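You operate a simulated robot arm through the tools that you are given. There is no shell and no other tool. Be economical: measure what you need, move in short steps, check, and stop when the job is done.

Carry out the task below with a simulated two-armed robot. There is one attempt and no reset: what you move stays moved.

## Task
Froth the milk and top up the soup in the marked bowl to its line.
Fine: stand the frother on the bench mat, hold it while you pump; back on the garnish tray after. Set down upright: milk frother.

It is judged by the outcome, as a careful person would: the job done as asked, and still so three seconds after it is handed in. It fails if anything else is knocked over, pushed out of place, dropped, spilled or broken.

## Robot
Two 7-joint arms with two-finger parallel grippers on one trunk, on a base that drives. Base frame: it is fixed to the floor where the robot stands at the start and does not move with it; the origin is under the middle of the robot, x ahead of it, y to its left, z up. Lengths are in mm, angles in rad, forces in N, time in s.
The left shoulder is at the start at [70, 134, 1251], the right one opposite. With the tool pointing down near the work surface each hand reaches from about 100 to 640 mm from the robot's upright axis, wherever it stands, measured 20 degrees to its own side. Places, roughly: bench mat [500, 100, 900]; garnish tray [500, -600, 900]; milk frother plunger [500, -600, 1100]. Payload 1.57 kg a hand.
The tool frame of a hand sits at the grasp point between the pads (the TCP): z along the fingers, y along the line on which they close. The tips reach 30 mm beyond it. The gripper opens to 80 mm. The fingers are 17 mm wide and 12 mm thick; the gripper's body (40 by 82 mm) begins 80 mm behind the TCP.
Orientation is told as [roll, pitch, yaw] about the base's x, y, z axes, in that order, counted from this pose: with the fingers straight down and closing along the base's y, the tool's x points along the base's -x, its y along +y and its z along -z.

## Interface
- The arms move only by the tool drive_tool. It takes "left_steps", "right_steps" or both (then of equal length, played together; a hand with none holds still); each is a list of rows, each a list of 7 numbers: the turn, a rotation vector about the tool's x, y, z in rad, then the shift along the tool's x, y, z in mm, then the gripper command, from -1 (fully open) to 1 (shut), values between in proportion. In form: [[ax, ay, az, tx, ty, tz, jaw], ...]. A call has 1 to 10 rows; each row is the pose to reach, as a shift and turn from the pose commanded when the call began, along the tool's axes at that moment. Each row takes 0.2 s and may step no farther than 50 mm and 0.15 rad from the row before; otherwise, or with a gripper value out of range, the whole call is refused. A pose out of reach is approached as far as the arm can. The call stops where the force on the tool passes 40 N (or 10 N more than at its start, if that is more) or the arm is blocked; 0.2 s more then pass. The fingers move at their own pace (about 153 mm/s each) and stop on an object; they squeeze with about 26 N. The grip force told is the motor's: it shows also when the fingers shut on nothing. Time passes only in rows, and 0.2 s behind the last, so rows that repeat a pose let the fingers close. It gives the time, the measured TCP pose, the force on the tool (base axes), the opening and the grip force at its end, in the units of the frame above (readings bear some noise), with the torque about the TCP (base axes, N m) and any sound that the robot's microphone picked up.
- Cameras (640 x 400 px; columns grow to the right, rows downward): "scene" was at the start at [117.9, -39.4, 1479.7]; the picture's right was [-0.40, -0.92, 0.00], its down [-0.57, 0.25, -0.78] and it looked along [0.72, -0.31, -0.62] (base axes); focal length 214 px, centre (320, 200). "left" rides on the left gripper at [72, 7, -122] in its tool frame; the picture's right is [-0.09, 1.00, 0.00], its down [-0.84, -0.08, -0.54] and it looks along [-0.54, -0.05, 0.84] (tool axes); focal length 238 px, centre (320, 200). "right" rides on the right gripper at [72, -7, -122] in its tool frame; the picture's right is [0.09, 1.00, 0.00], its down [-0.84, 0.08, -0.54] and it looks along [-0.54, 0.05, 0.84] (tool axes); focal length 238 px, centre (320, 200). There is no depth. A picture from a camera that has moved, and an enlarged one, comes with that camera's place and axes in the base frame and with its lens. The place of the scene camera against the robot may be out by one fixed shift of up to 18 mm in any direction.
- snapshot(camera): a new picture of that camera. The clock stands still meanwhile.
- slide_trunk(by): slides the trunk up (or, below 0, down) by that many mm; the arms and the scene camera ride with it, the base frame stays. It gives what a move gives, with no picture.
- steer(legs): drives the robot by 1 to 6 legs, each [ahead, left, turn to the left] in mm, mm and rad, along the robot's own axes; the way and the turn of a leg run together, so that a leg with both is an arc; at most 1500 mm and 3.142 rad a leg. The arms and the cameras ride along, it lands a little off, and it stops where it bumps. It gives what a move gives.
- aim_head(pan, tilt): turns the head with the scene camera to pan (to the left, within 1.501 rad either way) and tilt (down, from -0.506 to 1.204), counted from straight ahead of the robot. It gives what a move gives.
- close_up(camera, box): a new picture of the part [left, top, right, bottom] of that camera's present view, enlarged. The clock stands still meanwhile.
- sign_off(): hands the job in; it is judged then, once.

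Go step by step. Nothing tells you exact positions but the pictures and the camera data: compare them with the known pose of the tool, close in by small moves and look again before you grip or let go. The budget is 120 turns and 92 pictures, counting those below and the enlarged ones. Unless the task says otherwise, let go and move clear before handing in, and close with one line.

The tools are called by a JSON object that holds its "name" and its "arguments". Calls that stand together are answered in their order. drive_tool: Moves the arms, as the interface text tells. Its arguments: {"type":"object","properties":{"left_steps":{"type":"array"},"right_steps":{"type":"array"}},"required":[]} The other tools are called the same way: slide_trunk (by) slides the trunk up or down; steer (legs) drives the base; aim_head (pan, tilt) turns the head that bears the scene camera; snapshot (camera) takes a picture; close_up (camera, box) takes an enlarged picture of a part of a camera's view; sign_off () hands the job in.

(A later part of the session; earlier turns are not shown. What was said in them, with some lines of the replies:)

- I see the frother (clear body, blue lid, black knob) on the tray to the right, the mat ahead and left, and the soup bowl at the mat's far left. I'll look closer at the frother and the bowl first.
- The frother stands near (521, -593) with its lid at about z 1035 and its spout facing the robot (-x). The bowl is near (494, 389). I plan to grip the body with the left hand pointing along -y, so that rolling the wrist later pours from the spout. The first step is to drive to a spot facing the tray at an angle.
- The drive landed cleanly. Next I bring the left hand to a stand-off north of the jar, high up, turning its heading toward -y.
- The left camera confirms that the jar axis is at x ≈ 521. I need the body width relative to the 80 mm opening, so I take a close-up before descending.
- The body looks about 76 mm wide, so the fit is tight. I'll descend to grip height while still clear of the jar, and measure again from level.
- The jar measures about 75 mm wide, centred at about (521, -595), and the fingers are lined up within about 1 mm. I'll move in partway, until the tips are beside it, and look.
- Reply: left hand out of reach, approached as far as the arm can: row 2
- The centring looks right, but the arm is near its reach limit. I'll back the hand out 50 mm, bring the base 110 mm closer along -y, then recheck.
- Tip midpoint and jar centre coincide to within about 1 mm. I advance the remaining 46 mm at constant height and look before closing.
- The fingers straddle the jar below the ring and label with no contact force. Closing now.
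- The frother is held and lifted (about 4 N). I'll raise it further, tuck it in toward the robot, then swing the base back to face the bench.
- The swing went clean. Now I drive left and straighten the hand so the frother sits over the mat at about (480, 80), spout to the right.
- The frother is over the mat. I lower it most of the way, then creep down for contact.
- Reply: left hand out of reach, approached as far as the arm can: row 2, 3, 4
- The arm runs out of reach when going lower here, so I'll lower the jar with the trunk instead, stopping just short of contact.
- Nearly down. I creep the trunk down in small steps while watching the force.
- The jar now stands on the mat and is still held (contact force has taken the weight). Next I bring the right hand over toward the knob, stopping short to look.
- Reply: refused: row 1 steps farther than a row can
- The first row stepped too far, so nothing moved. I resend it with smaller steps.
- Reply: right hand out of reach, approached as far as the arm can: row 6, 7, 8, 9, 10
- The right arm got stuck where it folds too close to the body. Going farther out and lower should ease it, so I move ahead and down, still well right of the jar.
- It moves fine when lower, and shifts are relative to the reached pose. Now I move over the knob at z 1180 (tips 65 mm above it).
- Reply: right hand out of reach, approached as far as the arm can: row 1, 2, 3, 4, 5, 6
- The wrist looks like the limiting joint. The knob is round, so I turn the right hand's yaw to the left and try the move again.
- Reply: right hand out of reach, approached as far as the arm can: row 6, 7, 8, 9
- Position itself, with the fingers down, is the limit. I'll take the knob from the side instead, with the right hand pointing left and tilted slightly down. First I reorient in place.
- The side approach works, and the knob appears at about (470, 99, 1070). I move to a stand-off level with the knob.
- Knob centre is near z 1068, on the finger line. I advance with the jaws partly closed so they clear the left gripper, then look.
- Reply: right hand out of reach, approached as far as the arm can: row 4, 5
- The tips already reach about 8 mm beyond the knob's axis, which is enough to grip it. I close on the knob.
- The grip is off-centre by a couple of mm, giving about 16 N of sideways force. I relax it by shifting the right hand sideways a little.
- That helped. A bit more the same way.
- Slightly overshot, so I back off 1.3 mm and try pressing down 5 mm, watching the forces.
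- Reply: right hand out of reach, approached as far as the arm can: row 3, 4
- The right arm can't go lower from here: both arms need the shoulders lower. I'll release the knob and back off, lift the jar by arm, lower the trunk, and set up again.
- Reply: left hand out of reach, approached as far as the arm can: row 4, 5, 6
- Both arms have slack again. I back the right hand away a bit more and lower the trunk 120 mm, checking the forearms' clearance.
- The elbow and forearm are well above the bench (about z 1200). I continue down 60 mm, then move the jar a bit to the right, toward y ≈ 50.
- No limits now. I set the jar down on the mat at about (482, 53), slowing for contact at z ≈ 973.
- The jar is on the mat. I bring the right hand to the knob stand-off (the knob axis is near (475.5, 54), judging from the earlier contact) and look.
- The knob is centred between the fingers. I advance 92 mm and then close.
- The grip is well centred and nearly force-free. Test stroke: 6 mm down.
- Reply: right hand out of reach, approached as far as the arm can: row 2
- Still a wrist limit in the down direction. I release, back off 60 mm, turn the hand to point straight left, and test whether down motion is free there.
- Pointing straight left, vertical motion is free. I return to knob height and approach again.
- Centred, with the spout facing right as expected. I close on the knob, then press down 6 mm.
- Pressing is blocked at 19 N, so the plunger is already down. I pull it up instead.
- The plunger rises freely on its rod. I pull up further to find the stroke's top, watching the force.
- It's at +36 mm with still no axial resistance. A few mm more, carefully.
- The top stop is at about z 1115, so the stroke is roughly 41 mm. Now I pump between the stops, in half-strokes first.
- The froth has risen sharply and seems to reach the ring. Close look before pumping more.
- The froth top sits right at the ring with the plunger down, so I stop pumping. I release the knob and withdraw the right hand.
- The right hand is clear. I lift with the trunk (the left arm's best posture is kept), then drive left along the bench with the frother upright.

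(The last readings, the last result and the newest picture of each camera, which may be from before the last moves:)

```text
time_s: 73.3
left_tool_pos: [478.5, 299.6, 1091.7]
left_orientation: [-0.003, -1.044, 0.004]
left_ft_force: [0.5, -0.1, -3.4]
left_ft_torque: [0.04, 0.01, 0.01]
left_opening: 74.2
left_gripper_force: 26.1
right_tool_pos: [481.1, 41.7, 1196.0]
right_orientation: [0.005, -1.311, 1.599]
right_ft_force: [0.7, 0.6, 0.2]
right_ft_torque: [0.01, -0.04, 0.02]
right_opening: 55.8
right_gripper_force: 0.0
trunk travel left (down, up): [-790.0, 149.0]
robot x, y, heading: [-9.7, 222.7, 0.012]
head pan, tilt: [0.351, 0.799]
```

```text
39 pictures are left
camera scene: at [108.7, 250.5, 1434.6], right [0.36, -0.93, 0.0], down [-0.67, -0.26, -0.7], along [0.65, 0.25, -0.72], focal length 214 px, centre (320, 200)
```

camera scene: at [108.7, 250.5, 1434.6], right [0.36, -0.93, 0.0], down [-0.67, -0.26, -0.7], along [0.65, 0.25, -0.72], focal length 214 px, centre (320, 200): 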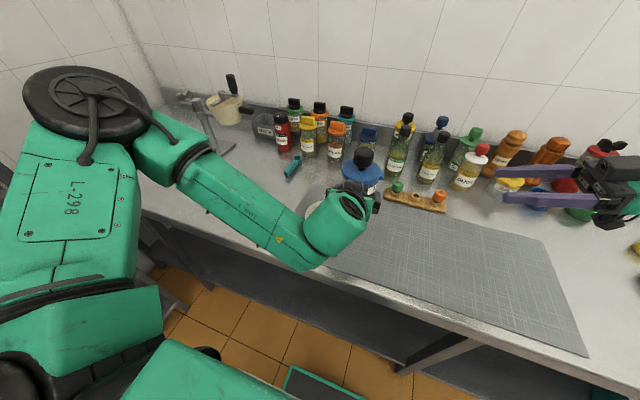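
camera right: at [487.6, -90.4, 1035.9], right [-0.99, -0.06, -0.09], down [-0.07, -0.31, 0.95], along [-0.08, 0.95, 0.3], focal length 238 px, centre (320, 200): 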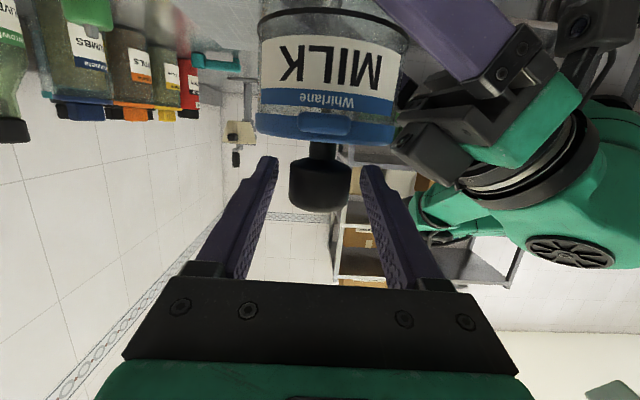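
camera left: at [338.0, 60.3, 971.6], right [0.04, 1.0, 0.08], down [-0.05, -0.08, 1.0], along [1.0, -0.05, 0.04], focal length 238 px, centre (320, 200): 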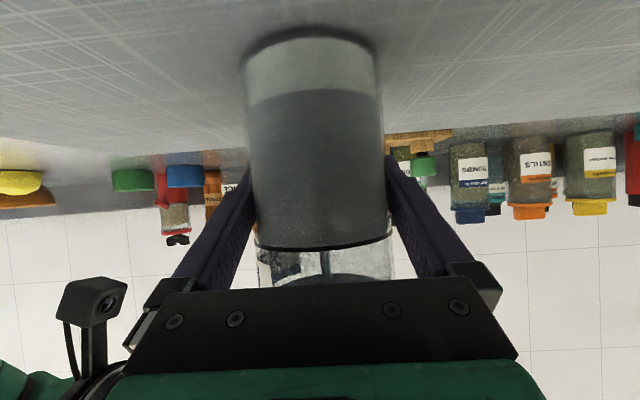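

The way is clear. I drive the remaining distance so the jar sits just left of the bowl.

{"name": "steer", "arguments": {"legs": [[10, 180, 0]]}}

{"name": "snapshot", "arguments": {"camera": "scene"}}

{"name": "snapshot", "arguments": {"camera": "right"}}

{"name": "snapshot", "arguments": {"camera": "left"}}

```text
time_s: 74.8
left_tool_pos: [484.2, 477.6, 1092.4]
left_orientation: [0.005, -1.046, 0.002]
left_ft_force: [-1.1, -1.1, -4.6]
left_ft_torque: [-0.02, 0.0, 0.03]
left_opening: 74.5
left_gripper_force: 25.9
right_tool_pos: [490.0, 218.8, 1195.7]
right_orientation: [0.005, -1.312, 1.602]
right_ft_force: [0.2, 0.1, 0.0]
right_ft_torque: [0.0, 0.0, 0.02]
right_opening: 55.8
right_gripper_force: 0.1
trunk travel left (down, up): [-790.0, 149.0]
robot x, y, heading: [-0.7, 405.7, 0.02]
head pan, tilt: [0.351, 0.799]
```

```text
38 pictures are left
camera scene: at [115.7, 425.9, 1434.7], right [0.36, -0.93, 0.0], down [-0.67, -0.26, -0.7], along [0.65, 0.25, -0.72], focal length 214 px, centre (320, 200)
```

scene: 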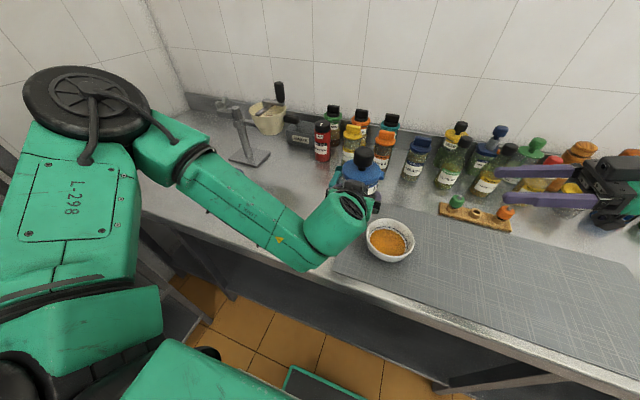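

```text
37 pictures are left
camera right: at [502.4, 82.8, 1156.3], right [-0.99, -0.06, -0.09], down [-0.06, -0.31, 0.95], along [-0.09, 0.95, 0.31], focal length 238 px, centre (320, 200)
```

right: 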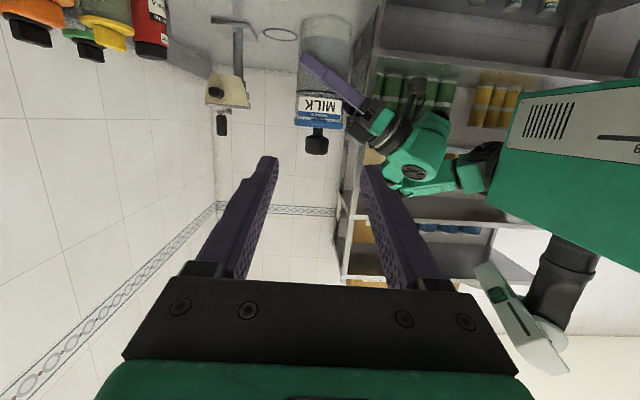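

```text
36 pictures are left
camera left: at [342.7, 483.3, 1091.6], right [0.04, 1.0, 0.08], down [-0.05, -0.08, 1.0], along [1.0, -0.04, 0.04], focal length 238 px, centre (320, 200)
```

left: 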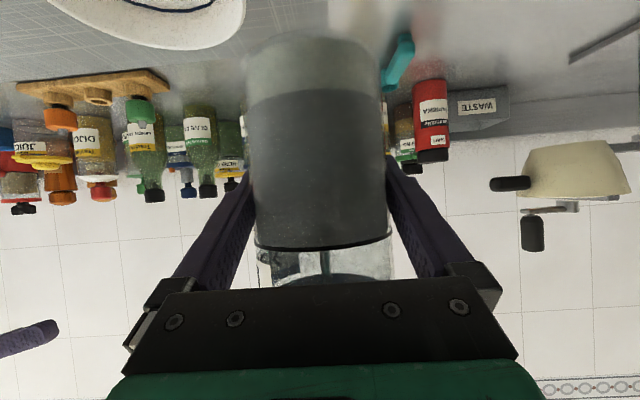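

The bowl shows clearly near (494, 372) in both cameras. The tilted hand will hide it from the scene camera, so I turn the right hand down to use its camera to watch the bowl from the right.

{"name": "drive_tool", "arguments": {"right_steps": [[0, 0.14, 0, 6, 0, 4, -0.4], [0, 0.28, 0, 12, 0, 8, -0.4], [0, 0.42, 0, 18, 0, 12, -0.4], [0, 0.56, 0, 24, 0, 16, -0.4], [0, 0.7, 0, 30, 0, 20, -0.4], [0, 0.84, 0, 36, 0, 24, -0.4], [0, 0.98, 0, 42, 0, 28, -0.4], [0, 1.12, 0, 48, 0, 32, -0.4], [0, 1.26, 0, 54, 0, 36, -0.4], [0, 1.26, 0, 58, 0, 37, -0.4]]}}

{"name": "snapshot", "arguments": {"camera": "right"}}

```text
time_s: 77.0
left_tool_pos: [485.0, 479.8, 1092.0]
left_orientation: [0.002, -1.045, 0.005]
left_ft_force: [-0.2, -0.3, -4.3]
left_ft_torque: [0.0, -0.01, -0.02]
left_opening: 74.3
left_gripper_force: 26.1
right_tool_pos: [489.8, 242.4, 1128.7]
right_orientation: [0.003, -0.049, 1.606]
right_ft_force: [0.0, 0.5, 0.1]
right_ft_torque: [0.0, 0.01, -0.02]
right_opening: 55.6
right_gripper_force: 0.1
trunk travel left (down, up): [-790.0, 149.0]
robot x, y, heading: [1.4, 403.2, 0.017]
head pan, tilt: [0.351, 0.799]
```

```text
35 pictures are left
camera right: at [499.7, 164.2, 1247.3], right [-0.99, -0.13, 0.0], down [-0.11, 0.81, 0.58], along [-0.07, 0.58, -0.81], focal length 238 px, centre (320, 200)
```

right: 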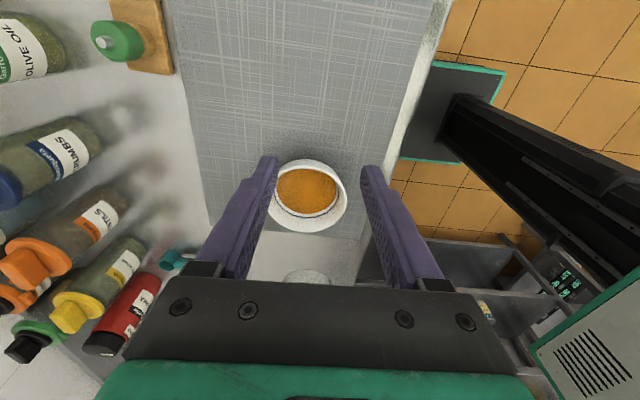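

Excellent view of the bowl from the right camera (centre ≈ (492, 375)). Now I bring the jar over it and tilt to 0.5 rad, short of pouring.

{"name": "drive_tool", "arguments": {"left_steps": [[-0.06, 0, 0.104, 9, -8, 10, 1], [-0.12, 0, 0.208, 19, -16, 20, 1], [-0.18, 0, 0.312, 28, -24, 30, 1], [-0.25, 0, 0.433, 37, -33, 39, 1], [-0.25, 0, 0.433, 37, -33, 39, 1]]}}

{"name": "snapshot", "arguments": {"camera": "right"}}

{"name": "snapshot", "arguments": {"camera": "scene"}}

```text
time_s: 78.2
left_tool_pos: [493.1, 511.9, 1073.9]
left_orientation: [0.827, -0.861, -0.687]
left_ft_force: [-0.5, -0.3, -5.0]
left_ft_torque: [0.02, 0.01, 0.03]
left_opening: 74.5
left_gripper_force: 25.9
left hand out of reach, approached as far as the arm can: row 2, 3, 4, 5
right_tool_pos: [488.3, 243.4, 1129.8]
right_orientation: [0.002, -0.052, 1.609]
right_ft_force: [-0.5, -0.4, -0.3]
right_ft_torque: [-0.01, 0.01, 0.0]
right_opening: 55.9
right_gripper_force: 0.0
trunk travel left (down, up): [-790.0, 149.0]
robot x, y, heading: [-2.8, 405.8, 0.018]
head pan, tilt: [0.351, 0.799]
```

```text
34 pictures are left
camera right: at [499.9, 164.6, 1247.2], right [-0.99, -0.13, 0.0], down [-0.11, 0.81, 0.58], along [-0.07, 0.58, -0.81], focal length 238 px, centre (320, 200)
```

right: 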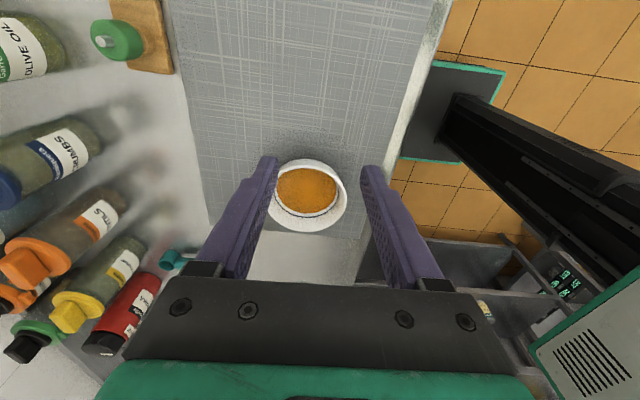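

```text
33 pictures are left
camera scene: at [115.8, 429.5, 1434.6], right [0.36, -0.93, 0.0], down [-0.67, -0.26, -0.7], along [0.65, 0.25, -0.72], focal length 214 px, centre (320, 200)
```

scene: 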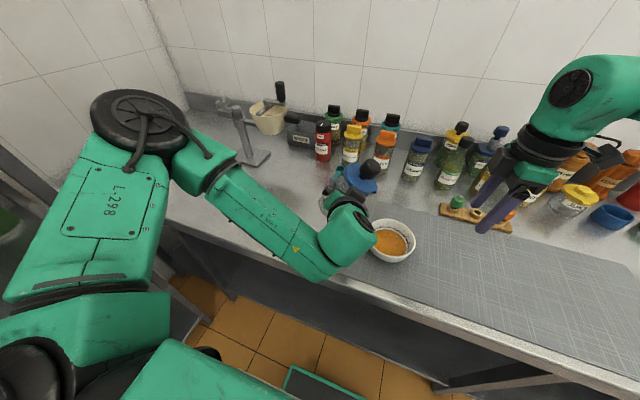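

The arm wants the jar further to its left. I'll move the jar left by arm, then shift the base right by the same amount plus the shortfall.

{"name": "drive_tool", "arguments": {"left_steps": [[0, 0, 0, 18, 17, 10, 1], [0, 0, 0, 36, 34, 21, 1], [0, 0, 0, 54, 51.5, 31, 1], [0, 0, 0, 54, 51.5, 31, 1]]}}

{"name": "drive_tool", "arguments": {"left_steps": [[-0.07, 0, 0.121, 0, 0, 0, 1], [-0.07, 0, 0.121, 0, 0, 0, 1]]}}

```text
time_s: 79.2
left_tool_pos: [491.3, 586.7, 1042.1]
left_orientation: [0.828, -0.862, -0.687]
left_ft_force: [0.2, 0.3, -4.8]
left_ft_torque: [0.0, -0.05, 0.02]
left_opening: 74.2
left_gripper_force: 25.9
right_tool_pos: [490.3, 242.2, 1129.1]
right_orientation: [0.002, -0.051, 1.608]
right_ft_force: [-0.1, 0.2, 0.1]
right_ft_torque: [0.01, 0.01, -0.01]
right_opening: 55.8
right_gripper_force: 0.1
trunk travel left (down, up): [-790.0, 149.0]
robot x, y, heading: [0.7, 405.6, 0.02]
head pan, tilt: [0.351, 0.799]
```

```text
time_s: 79.8
left_tool_pos: [492.6, 587.9, 1041.6]
left_orientation: [0.977, -0.768, -0.794]
left_ft_force: [0.0, -0.2, -4.6]
left_ft_torque: [0.03, -0.02, -0.07]
left_opening: 74.2
left_gripper_force: 25.9
right_tool_pos: [489.8, 242.9, 1128.9]
right_orientation: [0.002, -0.049, 1.608]
right_ft_force: [0.8, -0.3, 0.4]
right_ft_torque: [0.02, 0.0, -0.04]
right_opening: 56.1
right_gripper_force: 0.1
trunk travel left (down, up): [-790.0, 149.0]
robot x, y, heading: [-0.6, 407.1, 0.017]
head pan, tilt: [0.351, 0.799]
```

Tilting works here. I ease back to 0.5 rad for the transit and shift the base 142 mm to the right.

{"name": "drive_tool", "arguments": {"left_steps": [[0.07, 0, -0.121, 0, 0, 0, 1], [0.07, 0, -0.121, 0, 0, 0, 1]]}}

{"name": "steer", "arguments": {"legs": [[4, -142, 0]]}}

{"name": "drive_tool", "arguments": {"right_steps": [[0, -0.08, 0, -15, 0, 0, -0.4], [0, -0.16, 0, -30, 0, 0, -0.4], [0, -0.2, 0, -50, 0, 0, -0.4], [0, -0.2, 0, -50, 0, 0, -0.4]]}}

{"name": "snapshot", "arguments": {"camera": "right"}}

{"name": "snapshot", "arguments": {"camera": "scene"}}

```text
time_s: 80.4
left_tool_pos: [491.7, 587.8, 1042.2]
left_orientation: [0.826, -0.862, -0.687]
left_ft_force: [-0.1, -0.4, -4.5]
left_ft_torque: [0.0, 0.01, 0.03]
left_opening: 74.3
left_gripper_force: 25.7
right_tool_pos: [489.1, 243.1, 1128.9]
right_orientation: [0.002, -0.051, 1.609]
right_ft_force: [0.2, 0.2, -0.2]
right_ft_torque: [0.01, 0.03, -0.03]
right_opening: 56.1
right_gripper_force: 0.0
trunk travel left (down, up): [-790.0, 149.0]
robot x, y, heading: [2.4, 405.1, 0.013]
head pan, tilt: [0.351, 0.799]
```

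```text
time_s: 81.7
left_tool_pos: [498.2, 449.2, 1042.9]
left_orientation: [0.824, -0.862, -0.685]
left_ft_force: [-0.4, 0.4, -4.1]
left_ft_torque: [0.02, 0.0, 0.02]
left_opening: 74.7
left_gripper_force: 26.0
right_tool_pos: [494.7, 103.6, 1129.2]
right_orientation: [0.002, -0.048, 1.606]
right_ft_force: [0.4, -0.2, 0.0]
right_ft_torque: [-0.01, -0.04, -0.01]
right_opening: 55.8
right_gripper_force: 0.0
trunk travel left (down, up): [-790.0, 149.0]
robot x, y, heading: [8.2, 262.4, 0.015]
head pan, tilt: [0.351, 0.799]
```

```text
time_s: 82.7
left_tool_pos: [499.4, 445.8, 1042.1]
left_orientation: [0.825, -0.862, -0.686]
left_ft_force: [-0.1, 0.2, -4.4]
left_ft_torque: [0.03, -0.04, 0.0]
left_opening: 74.5
left_gripper_force: 26.3
right_tool_pos: [492.5, 151.8, 1132.0]
right_orientation: [0.001, -0.252, 1.605]
right_ft_force: [0.0, 0.2, 0.1]
right_ft_torque: [-0.01, 0.0, -0.01]
right_opening: 56.0
right_gripper_force: 0.0
trunk travel left (down, up): [-790.0, 149.0]
robot x, y, heading: [10.0, 257.6, 0.015]
head pan, tilt: [0.351, 0.799]
```

```text
32 pictures are left
camera right: at [504.1, 51.8, 1231.7], right [-0.99, -0.13, -0.02], down [-0.1, 0.67, 0.73], along [-0.08, 0.73, -0.68], focal length 238 px, centre (320, 200)
```

right: 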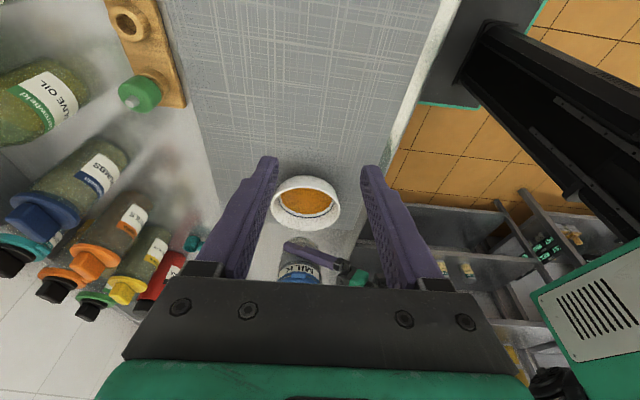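

```text
31 pictures are left
camera scene: at [122.0, 289.2, 1434.6], right [0.36, -0.93, 0.0], down [-0.67, -0.26, -0.7], along [0.65, 0.25, -0.72], focal length 214 px, centre (320, 200)
```

scene: 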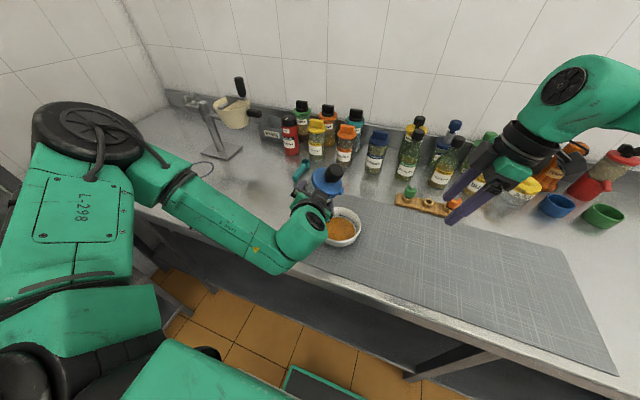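

The spout is now above the bowl (spout ≈ y 381, bowl centre ≈ 372). I tilt further to 0.75 rad, lowering 20 mm, and look for the first flow.

{"name": "drive_tool", "arguments": {"left_steps": [[-0.06, 0, 0.104, 8, -5, 4, 1], [-0.125, 0, 0.216, 15, -9.6, 8.8, 1], [-0.125, 0, 0.216, 15, -9.6, 8.8, 1]]}}

{"name": "close_up", "arguments": {"camera": "scene", "box": [270, 150, 398, 250]}}

```text
time_s: 83.5
left_tool_pos: [498.9, 446.3, 1021.5]
left_orientation: [1.074, -0.686, -0.861]
left_ft_force: [0.0, -0.1, -4.3]
left_ft_torque: [0.02, -0.04, -0.02]
left_opening: 74.6
left_gripper_force: 25.9
right_tool_pos: [491.5, 152.2, 1132.6]
right_orientation: [0.002, -0.25, 1.609]
right_ft_force: [0.5, 0.0, 1.3]
right_ft_torque: [-0.02, -0.03, 0.03]
right_opening: 56.1
right_gripper_force: 0.0
trunk travel left (down, up): [-790.0, 149.0]
robot x, y, heading: [6.4, 261.8, 0.015]
head pan, tilt: [0.351, 0.799]
```

```text
4.00 times, centred on (334, 200) of scene
camera zoom: at [121.6, 289.5, 1434.7], right [0.36, -0.93, 0.0], down [-0.67, -0.26, -0.7], along [0.65, 0.25, -0.72], focal length 858 px, centre (264, 200)
```

zoom: 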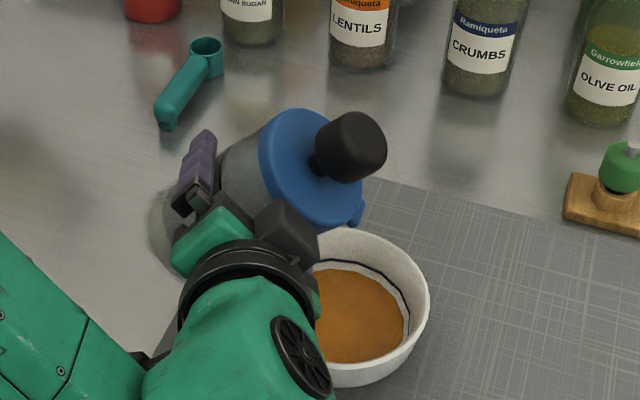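

No flow yet, and the spout is over the bowl. I tilt to 0.87 and hold.

{"name": "drive_tool", "arguments": {"left_steps": [[-0.03, 0, 0.052, 0, 0, 0, 1], [-0.06, 0, 0.104, 0, 0, 0, 1], [-0.06, 0, 0.104, 0, 0, 0, 1]]}}

{"name": "close_up", "arguments": {"camera": "scene", "box": [270, 150, 398, 250]}}

```text
time_s: 84.3
left_tool_pos: [498.5, 450.6, 1026.2]
left_orientation: [1.166, -0.592, -0.92]
left_ft_force: [-0.5, -0.3, -4.7]
left_ft_torque: [0.05, -0.04, 0.01]
left_opening: 74.0
left_gripper_force: 25.6
left hand out of reach, approached as far as the arm can: row 2, 3
right_tool_pos: [492.3, 151.2, 1132.0]
right_orientation: [0.0, -0.251, 1.607]
right_ft_force: [0.3, 0.2, 0.0]
right_ft_torque: [0.01, -0.04, 0.03]
right_opening: 56.2
right_gripper_force: 0.0
trunk travel left (down, up): [-790.0, 149.0]
robot x, y, heading: [4.9, 261.9, 0.018]
head pan, tilt: [0.351, 0.799]
```

```text
4.00 times, centred on (334, 200) of scene
camera zoom: at [122.1, 289.2, 1434.6], right [0.36, -0.93, 0.0], down [-0.67, -0.26, -0.7], along [0.65, 0.25, -0.72], focal length 858 px, centre (264, 200)
```

zoom: 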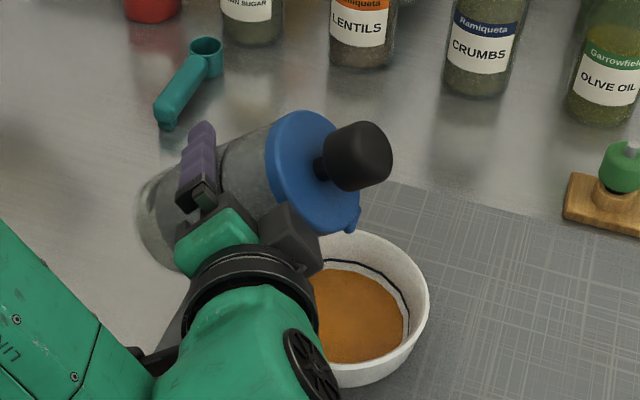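

The full-axis tilt is hitting an arm limit. Rolling purely about the finger axis gives nearly the same tilt with only the last joint, so I use small wrist-roll steps.

{"name": "drive_tool", "arguments": {"left_steps": [[0, 0, 0.05, 0, 0, 0, 1], [0, 0, 0.1, 0, 0, 0, 1], [0, 0, 0.1, 0, 0, 0, 1]]}}

{"name": "close_up", "arguments": {"camera": "scene", "box": [270, 150, 398, 250]}}

```text
time_s: 85.1
left_tool_pos: [498.4, 449.7, 1025.5]
left_orientation: [1.19, -0.498, -0.962]
left_ft_force: [-1.1, -0.1, -4.1]
left_ft_torque: [0.04, -0.04, 0.01]
left_opening: 74.1
left_gripper_force: 26.1
right_tool_pos: [492.3, 150.9, 1130.8]
right_orientation: [0.002, -0.249, 1.608]
right_ft_force: [-0.5, -0.7, 0.0]
right_ft_torque: [0.0, -0.04, 0.02]
right_opening: 55.9
right_gripper_force: 0.1
trunk travel left (down, up): [-790.0, 149.0]
robot x, y, heading: [9.1, 261.7, 0.014]
head pan, tilt: [0.351, 0.799]
```

```text
4.00 times, centred on (334, 200) of scene
camera zoom: at [122.2, 288.9, 1434.6], right [0.36, -0.93, 0.0], down [-0.67, -0.26, -0.7], along [0.65, 0.25, -0.72], focal length 858 px, centre (264, 200)
```

zoom: 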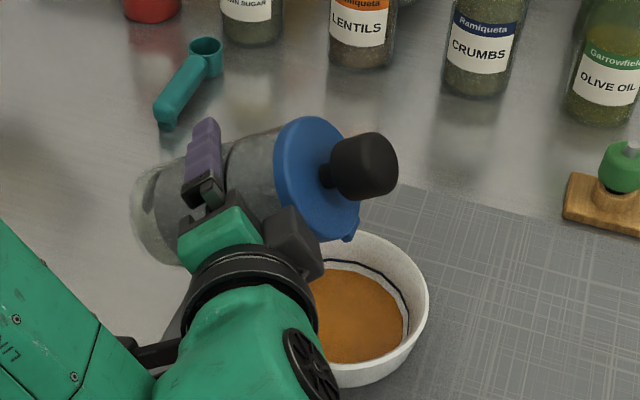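

No flow yet at about 0.95 rad, with the spout right over the bowl's centre. I continue rolling.

{"name": "drive_tool", "arguments": {"left_steps": [[0, 0, 0.06, 0, 0, 0, 1], [0, 0, 0.12, 0, 0, 0, 1], [0, 0, 0.12, 0, 0, 0, 1]]}}

{"name": "close_up", "arguments": {"camera": "scene", "box": [270, 150, 398, 250]}}

```text
time_s: 85.9
left_tool_pos: [498.7, 449.3, 1026.5]
left_orientation: [1.212, -0.388, -1.01]
left_ft_force: [-0.1, -0.1, -4.6]
left_ft_torque: [0.02, 0.01, -0.01]
left_opening: 74.4
left_gripper_force: 26.2
right_tool_pos: [493.1, 152.1, 1131.3]
right_orientation: [0.003, -0.25, 1.606]
right_ft_force: [0.7, 0.0, -0.3]
right_ft_torque: [0.02, 0.0, -0.01]
right_opening: 56.0
right_gripper_force: 0.2
trunk travel left (down, up): [-790.0, 149.0]
robot x, y, heading: [5.4, 265.6, 0.018]
head pan, tilt: [0.351, 0.799]
```

```text
4.00 times, centred on (334, 200) of scene
camera zoom: at [122.1, 289.0, 1434.6], right [0.36, -0.93, 0.0], down [-0.67, -0.26, -0.7], along [0.65, 0.25, -0.72], focal length 858 px, centre (264, 200)
```

zoom: 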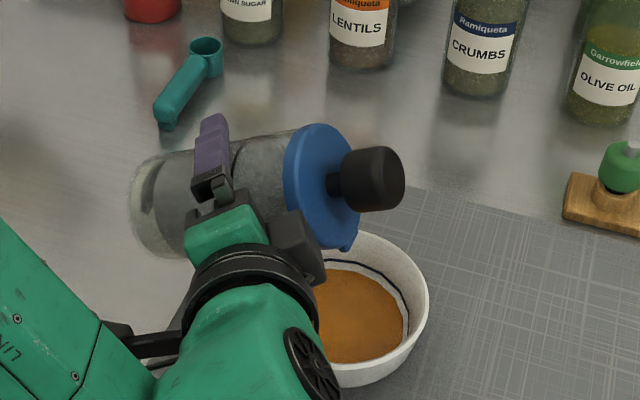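

Still nothing flowing at about 1.05 rad. Another small roll.

{"name": "drive_tool", "arguments": {"left_steps": [[0, 0, 0.06, 0, 0, 0, 1], [0, 0, 0.12, 0, 0, 0, 1], [0, 0, 0.12, 0, 0, 0, 1]]}}

{"name": "close_up", "arguments": {"camera": "scene", "box": [270, 150, 398, 250]}}

```text
time_s: 86.7
left_tool_pos: [499.4, 450.9, 1026.5]
left_orientation: [1.226, -0.274, -1.056]
left_ft_force: [-0.3, -0.8, -3.9]
left_ft_torque: [0.08, -0.06, -0.02]
left_opening: 74.4
left_gripper_force: 25.6
right_tool_pos: [492.2, 151.7, 1131.3]
right_orientation: [0.0, -0.251, 1.607]
right_ft_force: [-0.8, -0.4, 0.6]
right_ft_torque: [0.03, 0.01, -0.02]
right_opening: 55.5
right_gripper_force: 0.0
trunk travel left (down, up): [-790.0, 149.0]
robot x, y, heading: [6.0, 265.0, 0.012]
head pan, tilt: [0.351, 0.799]
```

```text
4.00 times, centred on (334, 200) of scene
camera zoom: at [122.0, 288.9, 1434.6], right [0.36, -0.93, 0.0], down [-0.67, -0.26, -0.7], along [0.65, 0.25, -0.72], focal length 858 px, centre (264, 200)
```

zoom: 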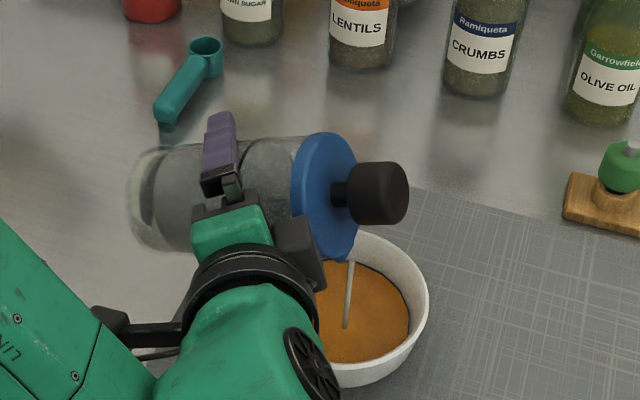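

It's flowing into the bowl and the level is rising fast. A sharper look at the line while the clock stands.

{"name": "close_up", "arguments": {"camera": "scene", "box": [326, 200, 386, 248]}}

{"name": "close_up", "arguments": {"camera": "right", "box": [260, 165, 350, 240]}}

```text
8.33 times, centred on (356, 224) of scene
camera zoom: at [122.0, 288.9, 1434.6], right [0.36, -0.93, 0.0], down [-0.67, -0.26, -0.7], along [0.65, 0.25, -0.72], focal length 1787 px, centre (20, 0)
```

zoom: 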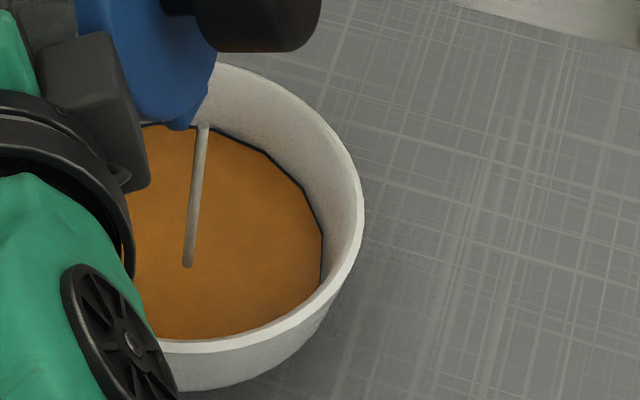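

```text
5.33 times, centred on (305, 202) of right
camera zoom: at [504.1, 51.4, 1231.8], right [-0.99, -0.13, -0.02], down [-0.1, 0.67, 0.73], along [-0.08, 0.73, -0.68], focal length 1271 px, centre (400, 187)
```

zoom: 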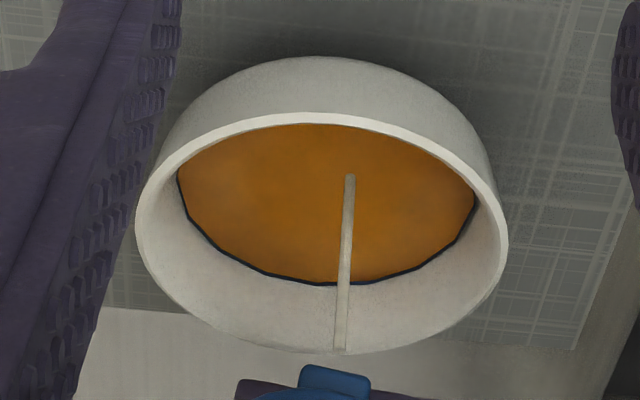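

The soup has reached the line, so I roll back at once at full rate.

{"name": "drive_tool", "arguments": {"left_steps": [[0, 0, -0.15, 0, 0, 0, 1], [0, 0, -0.29, 0, 0, 0, 1], [0, 0, -0.43, 0, 0, 0, 1], [0, 0, -0.57, 0, 0, 0, 1]]}}

{"name": "close_up", "arguments": {"camera": "right", "box": [260, 165, 350, 240]}}

{"name": "close_up", "arguments": {"camera": "scene", "box": [270, 150, 398, 250]}}

```text
time_s: 87.7
left_tool_pos: [498.0, 448.7, 1025.4]
left_orientation: [1.084, -0.802, -0.788]
left_ft_force: [-0.7, -0.6, -4.2]
left_ft_torque: [0.0, -0.01, 0.0]
left_opening: 74.4
left_gripper_force: 25.6
right_tool_pos: [493.1, 150.9, 1131.3]
right_orientation: [0.001, -0.247, 1.607]
right_ft_force: [0.3, -0.6, -0.3]
right_ft_torque: [0.01, 0.02, 0.0]
right_opening: 56.0
right_gripper_force: 0.0
trunk travel left (down, up): [-790.0, 149.0]
robot x, y, heading: [5.6, 261.4, 0.016]
head pan, tilt: [0.351, 0.799]
```

```text
5.33 times, centred on (305, 202) of right
camera zoom: at [504.1, 51.4, 1231.8], right [-0.99, -0.13, -0.02], down [-0.1, 0.67, 0.73], along [-0.08, 0.73, -0.68], focal length 1271 px, centre (400, 187)
```

zoom: 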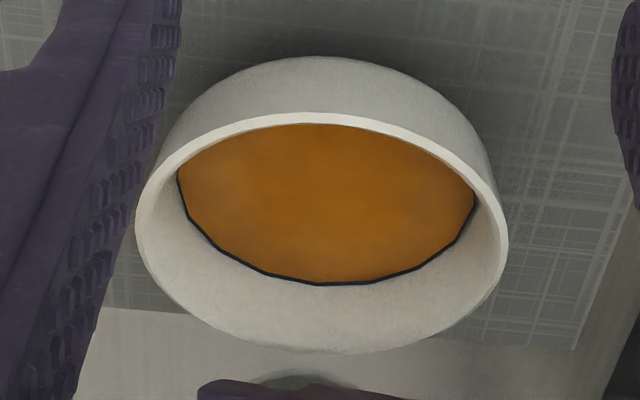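

```text
4.00 times, centred on (334, 200) of scene
camera zoom: at [122.0, 289.0, 1434.6], right [0.36, -0.93, 0.0], down [-0.67, -0.26, -0.7], along [0.65, 0.25, -0.72], focal length 858 px, centre (264, 200)
```

zoom: 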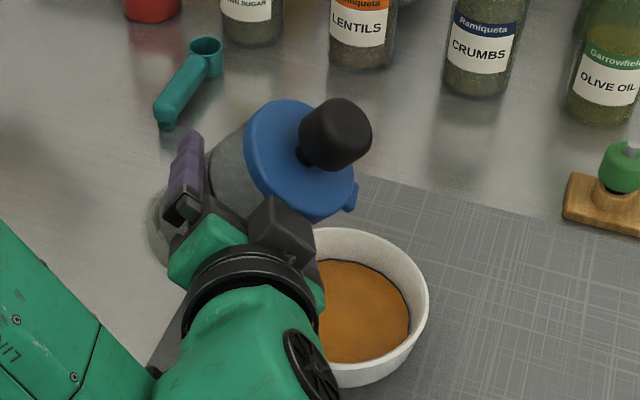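

The soup is exactly at the line and the flow has stopped. Now I bring the frother upright, moving it up and away to the left of the bowl at the same time.

{"name": "drive_tool", "arguments": {"left_steps": [[0.085, 0.01, -0.105, -2, 16, 1, 1], [0.171, 0.02, -0.211, -4, 32, 2, 1], [0.256, 0.029, -0.316, -6, 48, 3, 1], [0.342, 0.039, -0.422, -7.7, 66.7, 4.6, 1], [0.427, 0.049, -0.527, -7.7, 66.7, 4.6, 1], [0.427, 0.049, -0.527, -7.7, 66.7, 4.6, 1]]}}

{"name": "snapshot", "arguments": {"camera": "scene"}}

```text
time_s: 89.1
left_tool_pos: [499.7, 498.1, 1069.1]
left_orientation: [-0.003, -1.043, 0.008]
left_ft_force: [-0.5, -0.3, -3.8]
left_ft_torque: [0.02, -0.03, 0.02]
left_opening: 74.3
left_gripper_force: 25.7
right_tool_pos: [493.2, 151.3, 1130.8]
right_orientation: [0.002, -0.251, 1.607]
right_ft_force: [0.0, 0.4, 0.5]
right_ft_torque: [0.0, 0.01, 0.0]
right_opening: 56.2
right_gripper_force: 0.0
trunk travel left (down, up): [-790.0, 149.0]
robot x, y, heading: [6.9, 264.4, 0.016]
head pan, tilt: [0.351, 0.799]
```

```text
21 pictures are left
camera scene: at [122.6, 288.4, 1434.6], right [0.36, -0.93, 0.0], down [-0.67, -0.26, -0.7], along [0.65, 0.25, -0.72], focal length 214 px, centre (320, 200)
```

scene: 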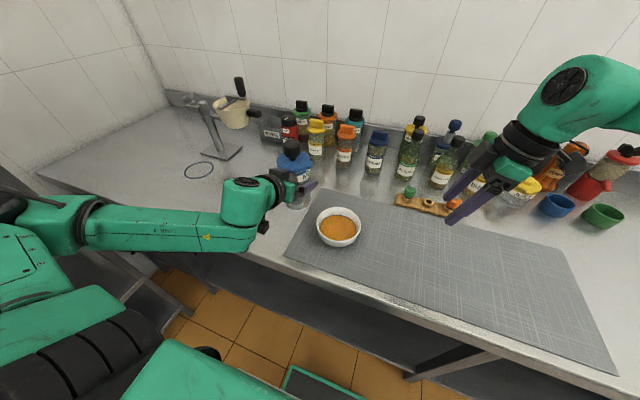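

The frother is upright and clear. I raise the trunk 80 mm and drive back to the right, in front of the tray.

{"name": "slide_trunk", "arguments": {"by": 80}}

{"name": "steer", "arguments": {"legs": [[-6, -571, 0]]}}

{"name": "steer", "arguments": {"legs": [[0, 0, -1.09]]}}

{"name": "snapshot", "arguments": {"camera": "scene"}}

```text
time_s: 90.3
left_tool_pos: [499.1, 499.5, 1150.1]
left_orientation: [-0.001, -1.043, 0.005]
left_ft_force: [0.3, 1.3, -4.2]
left_ft_torque: [-0.01, -0.02, -0.02]
left_opening: 74.3
left_gripper_force: 26.4
right_tool_pos: [492.8, 151.6, 1212.3]
right_orientation: [0.001, -0.251, 1.608]
right_ft_force: [-0.4, -0.1, -0.8]
right_ft_torque: [-0.05, 0.0, -0.02]
right_opening: 56.0
right_gripper_force: 0.1
trunk travel left (down, up): [-870.0, 70.0]
robot x, y, heading: [8.1, 267.6, 0.014]
head pan, tilt: [0.351, 0.799]
```

```text
time_s: 93.6
left_tool_pos: [501.2, -83.4, 1149.5]
left_orientation: [-0.003, -1.044, 0.009]
left_ft_force: [-0.5, -0.1, -3.2]
left_ft_torque: [-0.01, -0.02, -0.04]
left_opening: 73.9
left_gripper_force: 26.1
right_tool_pos: [496.8, -431.8, 1212.0]
right_orientation: [0.002, -0.252, 1.609]
right_ft_force: [0.2, -0.1, -0.3]
right_ft_torque: [-0.01, -0.01, 0.03]
right_opening: 56.2
right_gripper_force: 0.0
trunk travel left (down, up): [-870.0, 70.0]
robot x, y, heading: [10.7, -320.4, 0.018]
head pan, tilt: [0.351, 0.799]
```

```text
time_s: 96.7
left_tool_pos: [451.2, -644.1, 1149.8]
left_orientation: [-0.003, -1.045, -1.072]
left_ft_force: [-1.3, -0.2, -4.3]
left_ft_torque: [-0.01, -0.02, -0.01]
left_opening: 74.1
left_gripper_force: 26.1
right_tool_pos: [140.7, -803.2, 1211.6]
right_orientation: [0.002, -0.25, 0.528]
right_ft_force: [0.6, 0.6, -0.6]
right_ft_torque: [0.01, 0.0, 0.02]
right_opening: 56.1
right_gripper_force: 0.1
trunk travel left (down, up): [-870.0, 70.0]
robot x, y, heading: [10.1, -320.4, -1.064]
head pan, tilt: [0.351, 0.799]
```

```text
20 pictures are left
camera scene: at [85.9, -422.5, 1514.6], right [-0.65, -0.76, 0.0], down [-0.54, 0.47, -0.7], along [0.53, -0.46, -0.72], focal length 214 px, centre (320, 200)
```

scene: 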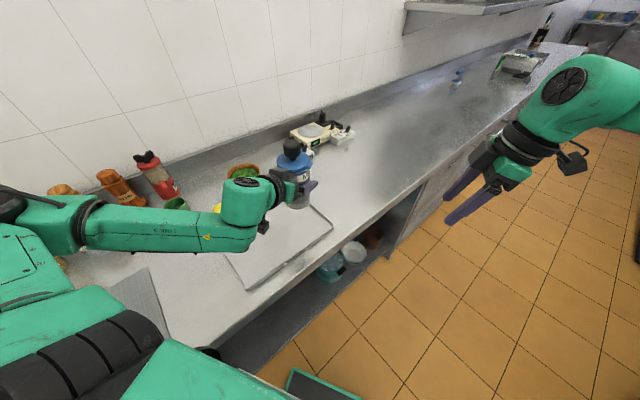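

Facing the tray again with the jar upright. I turn the hand back to its original -y heading and bring it above the original spot.

{"name": "drive_tool", "arguments": {"left_steps": [[0.108, 0, 0.062, 1, 21, -1.5, 1], [0.216, 0, 0.125, 2, 42, -3, 1], [0.325, 0, 0.187, 3, 63, -4.5, 1], [0.433, 0, 0.25, 3.5, 83.5, -6, 1], [0.433, 0, 0.25, 3.5, 83.5, -6, 1]]}}

{"name": "slide_trunk", "arguments": {"by": -100}}

{"name": "snapshot", "arguments": {"camera": "left"}}

{"name": "snapshot", "arguments": {"camera": "scene"}}

```text
time_s: 97.9
left_tool_pos: [519.5, -597.7, 1149.0]
left_orientation: [-0.004, -1.046, -1.569]
left_ft_force: [0.6, 0.0, -4.2]
left_ft_torque: [-0.01, 0.01, 0.0]
left_opening: 74.4
left_gripper_force: 26.0
right_tool_pos: [140.4, -803.3, 1211.8]
right_orientation: [0.002, -0.25, 0.53]
right_ft_force: [-0.1, 0.2, -0.2]
right_ft_torque: [-0.01, -0.01, -0.01]
right_opening: 55.7
right_gripper_force: 0.1
trunk travel left (down, up): [-870.0, 70.0]
robot x, y, heading: [9.2, -318.3, -1.066]
head pan, tilt: [0.351, 0.799]
```

```text
time_s: 99.2
left_tool_pos: [519.3, -597.3, 1048.8]
left_orientation: [-0.005, -1.045, -1.569]
left_ft_force: [0.1, 0.1, -4.3]
left_ft_torque: [-0.02, 0.01, -0.01]
left_opening: 74.0
left_gripper_force: 26.0
right_tool_pos: [140.7, -801.4, 1112.0]
right_orientation: [0.001, -0.25, 0.529]
right_ft_force: [-1.1, 0.3, -0.1]
right_ft_torque: [-0.02, -0.03, -0.01]
right_opening: 55.9
right_gripper_force: 0.1
trunk travel left (down, up): [-770.0, 169.0]
robot x, y, heading: [11.9, -319.9, -1.058]
head pan, tilt: [0.351, 0.799]
```

```text
19 pictures are left
camera left: at [525.7, -456.6, 1047.8], right [1.0, -0.05, 0.08], down [-0.07, 0.05, 1.0], along [-0.05, -1.0, 0.05], focal length 238 px, centre (320, 200)
```

left: 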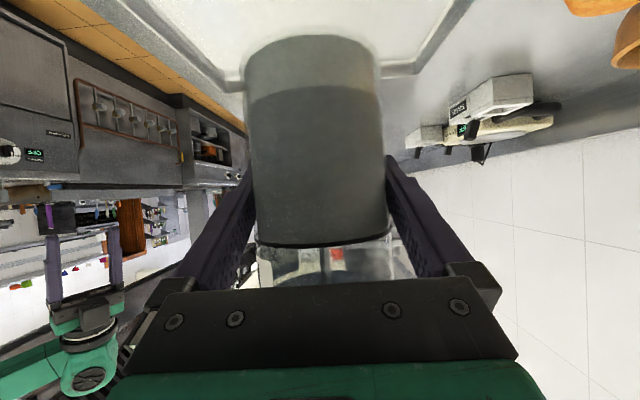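

```text
18 pictures are left
camera scene: at [85.4, -422.6, 1414.7], right [-0.65, -0.76, 0.0], down [-0.54, 0.47, -0.7], along [0.53, -0.45, -0.72], focal length 214 px, centre (320, 200)
```

scene: 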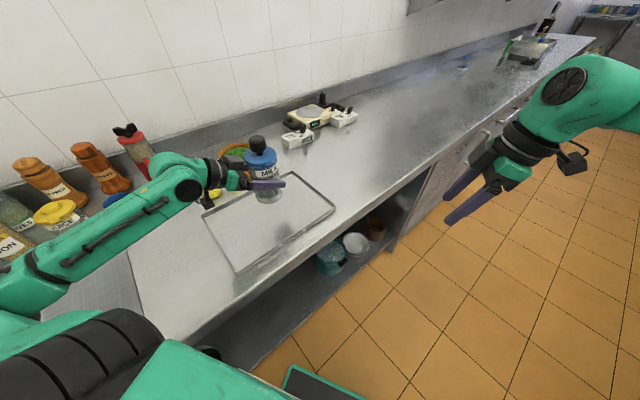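

The jar is upright over its original spot on the tray. I lower with the trunk, slowing near contact (expected at z ≈ 972).

{"name": "slide_trunk", "arguments": {"by": -71}}

{"name": "slide_trunk", "arguments": {"by": -3}}

{"name": "close_up", "arguments": {"camera": "scene", "box": [180, 110, 372, 230]}}

```text
time_s: 100.3
left_tool_pos: [520.1, -597.8, 977.4]
left_orientation: [-0.005, -1.045, -1.57]
left_ft_force: [-0.3, -0.9, -4.5]
left_ft_torque: [0.0, -0.01, -0.01]
left_opening: 74.2
left_gripper_force: 26.0
right_tool_pos: [141.4, -802.5, 1041.4]
right_orientation: [0.001, -0.25, 0.527]
right_ft_force: [-0.5, -0.2, -0.5]
right_ft_torque: [0.03, -0.03, 0.0]
right_opening: 56.2
right_gripper_force: 0.1
trunk travel left (down, up): [-700.0, 240.0]
robot x, y, heading: [8.3, -322.4, -1.067]
head pan, tilt: [0.351, 0.799]
```

```text
time_s: 100.9
left_tool_pos: [518.8, -597.4, 975.0]
left_orientation: [-0.005, -1.045, -1.571]
left_ft_force: [0.0, -0.5, -2.6]
left_ft_torque: [-0.05, -0.05, -0.03]
left_opening: 74.3
left_gripper_force: 25.9
right_tool_pos: [140.7, -801.6, 1037.2]
right_orientation: [0.003, -0.25, 0.53]
right_ft_force: [1.1, -0.5, 0.8]
right_ft_torque: [0.0, 0.01, 0.0]
right_opening: 56.2
right_gripper_force: 0.0
trunk travel left (down, up): [-696.0, 243.0]
robot x, y, heading: [5.2, -323.4, -1.062]
head pan, tilt: [0.351, 0.799]
```

```text
3.33 times, centred on (276, 170) of scene
camera zoom: at [85.4, -422.6, 1340.6], right [-0.65, -0.76, 0.0], down [-0.54, 0.47, -0.7], along [0.53, -0.45, -0.72], focal length 715 px, centre (467, 300)
```

zoom: 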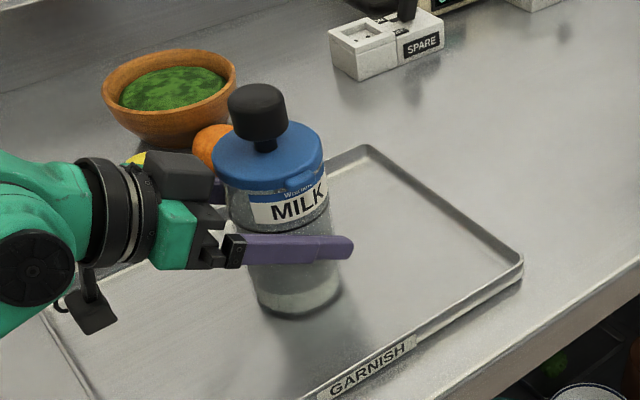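

First contact, inside the tray. One more small step, then I check the load.

{"name": "slide_trunk", "arguments": {"by": -1.5}}

```text
time_s: 101.4
left_tool_pos: [519.8, -597.7, 975.2]
left_orientation: [0.0, -1.047, -1.573]
left_ft_force: [0.5, 0.3, 1.4]
left_ft_torque: [-0.19, -0.05, 0.05]
left_opening: 74.2
left_gripper_force: 26.8
right_tool_pos: [140.7, -802.5, 1036.4]
right_orientation: [0.0, -0.248, 0.528]
right_ft_force: [-1.0, -0.5, -0.3]
right_ft_torque: [0.02, -0.01, -0.01]
right_opening: 55.9
right_gripper_force: 0.1
trunk travel left (down, up): [-695.0, 245.0]
robot x, y, heading: [11.4, -321.7, -1.065]
head pan, tilt: [0.351, 0.799]
```

The tray carries the weight. I open the fingers.

{"name": "drive_tool", "arguments": {"left_steps": [[0, 0, 0, 0, 0, 0, -1], [0, 0, 0, 0, 0, 0, -1], [0, 0, 0, 0, 0, 0, -1]]}}

{"name": "snapshot", "arguments": {"camera": "left"}}

{"name": "close_up", "arguments": {"camera": "scene", "box": [180, 110, 372, 230]}}

```text
time_s: 102.2
left_tool_pos: [518.1, -598.0, 972.7]
left_orientation: [-0.003, -1.045, -1.571]
left_ft_force: [0.1, 0.0, 0.0]
left_ft_torque: [0.03, -0.01, 0.0]
left_opening: 80.1
left_gripper_force: 0.0
right_tool_pos: [141.1, -801.8, 1036.2]
right_orientation: [0.002, -0.249, 0.529]
right_ft_force: [0.9, 0.1, -0.2]
right_ft_torque: [0.0, 0.0, 0.01]
right_opening: 56.0
right_gripper_force: 0.0
trunk travel left (down, up): [-695.0, 245.0]
robot x, y, heading: [10.0, -325.7, -1.061]
head pan, tilt: [0.351, 0.799]
```

```text
16 pictures are left
camera left: at [525.2, -456.4, 972.6], right [1.0, -0.05, 0.08], down [-0.08, 0.05, 1.0], along [-0.05, -1.0, 0.05], focal length 238 px, centre (320, 200)
```

left: 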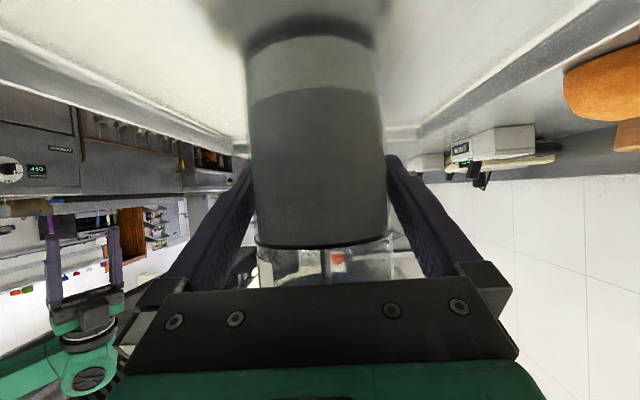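

```text
3.33 times, centred on (276, 170) of scene
camera zoom: at [84.8, -422.3, 1339.2], right [-0.65, -0.76, 0.0], down [-0.54, 0.47, -0.7], along [0.53, -0.46, -0.72], focal length 715 px, centre (467, 300)
```

zoom: 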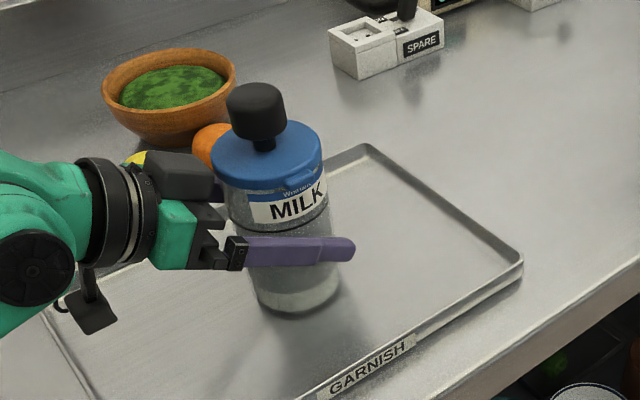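

It stands free and the fingers have cleared. I withdraw straight back along +y.

{"name": "drive_tool", "arguments": {"left_steps": [[0, 0, 0, 5, 0, -8.7, -1], [0, 0, 0, 15, 0, -26, -1], [0, 0, 0, 30, 0, -52, -1], [0, 0, 0, 47, 0, -82, -1], [0, 0, 0, 65, 0, -112, -1], [0, 0, 0, 65, 0, -112, -1]]}}

{"name": "snapshot", "arguments": {"camera": "scene"}}

{"name": "snapshot", "arguments": {"camera": "left"}}

```text
time_s: 103.6
left_tool_pos: [520.7, -469.2, 972.2]
left_orientation: [-0.004, -1.046, -1.573]
left_ft_force: [0.5, -0.7, -0.2]
left_ft_torque: [0.03, 0.02, 0.0]
left_opening: 80.1
left_gripper_force: 0.1
right_tool_pos: [141.1, -802.0, 1035.4]
right_orientation: [0.001, -0.251, 0.53]
right_ft_force: [-0.8, 0.8, -0.5]
right_ft_torque: [0.02, 0.0, -0.04]
right_opening: 55.9
right_gripper_force: 0.0
trunk travel left (down, up): [-695.0, 245.0]
robot x, y, heading: [9.6, -319.9, -1.06]
head pan, tilt: [0.351, 0.799]
```

```text
14 pictures are left
camera scene: at [85.0, -422.7, 1339.2], right [-0.65, -0.76, 0.0], down [-0.54, 0.47, -0.7], along [0.53, -0.45, -0.72], focal length 214 px, centre (320, 200)
```

scene: 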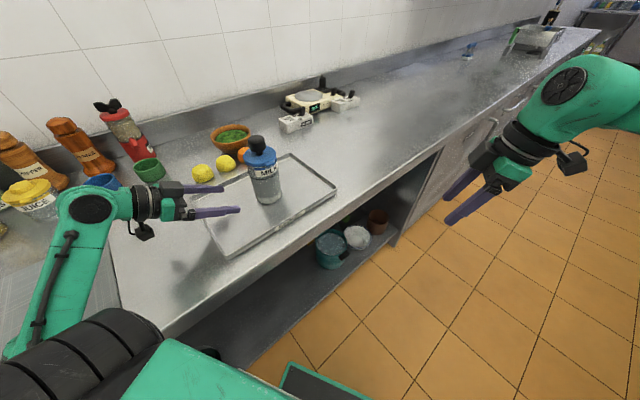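

```text
13 pictures are left
camera left: at [526.5, -327.4, 970.9], right [1.0, -0.05, 0.08], down [-0.08, 0.05, 1.0], along [-0.05, -1.0, 0.05], focal length 238 px, centre (320, 200)
```

left: 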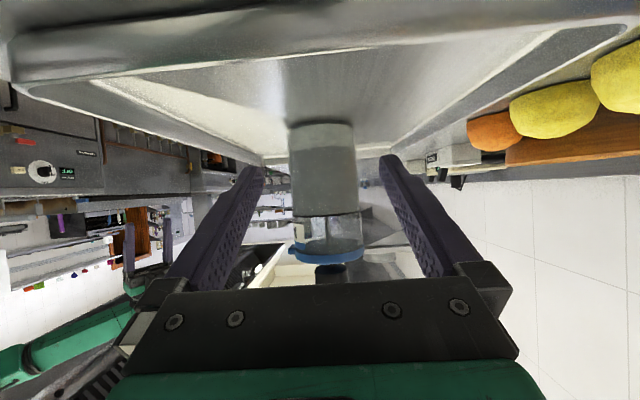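

The frother stands upright on the tray, spout outward as before. I raise the hands clear and take a last look at the bowl.

{"name": "slide_trunk", "arguments": {"by": 150}}

{"name": "aim_head", "arguments": {"pan": 1.35, "tilt": 0.65}}

{"name": "snapshot", "arguments": {"camera": "scene"}}

```text
time_s: 105.3
left_tool_pos: [521.1, -467.7, 1122.1]
left_orientation: [-0.005, -1.045, -1.571]
left_ft_force: [-0.2, -0.1, 0.7]
left_ft_torque: [0.0, 0.01, 0.01]
left_opening: 79.9
left_gripper_force: 0.0
right_tool_pos: [140.4, -801.7, 1186.5]
right_orientation: [0.002, -0.251, 0.53]
right_ft_force: [-0.5, 0.3, 0.0]
right_ft_torque: [0.03, -0.01, 0.0]
right_opening: 56.3
right_gripper_force: 0.0
trunk travel left (down, up): [-845.0, 95.0]
robot x, y, heading: [8.1, -319.6, -1.062]
head pan, tilt: [0.351, 0.799]
```

```text
time_s: 106.6
left_tool_pos: [520.7, -467.7, 1121.5]
left_orientation: [-0.004, -1.047, -1.572]
left_ft_force: [-0.2, 0.7, 0.3]
left_ft_torque: [0.01, -0.03, 0.01]
left_opening: 80.1
left_gripper_force: 0.2
right_tool_pos: [141.2, -802.6, 1185.9]
right_orientation: [0.001, -0.247, 0.529]
right_ft_force: [-0.1, 0.5, -0.1]
right_ft_torque: [-0.01, -0.04, -0.01]
right_opening: 55.9
right_gripper_force: 0.1
trunk travel left (down, up): [-845.0, 95.0]
robot x, y, heading: [6.6, -321.6, -1.059]
head pan, tilt: [1.349, 0.649]
```

```text
12 pictures are left
camera scene: at [107.0, -345.1, 1501.8], right [0.28, -0.96, 0.0], down [-0.58, -0.17, -0.8], along [0.76, 0.22, -0.6], focal length 214 px, centre (320, 200)
```

scene: 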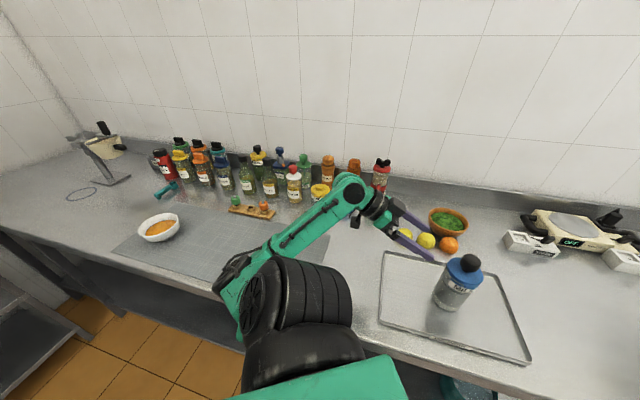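

Everything is in place: the frother is upright on the garnish tray, the bowl is filled, nothing else has been disturbed and both hands are clear. Handing in.

{"name": "sign_off", "arguments": {}}

```text
The job is handed in.
```

I frothed the milk on the bench mat, with one hand holding the frother while the other pumped, until the froth reached the ring on the jar. I then topped up the soup to its line, stood the frother upright back on the garnish tray, and handed the job in.
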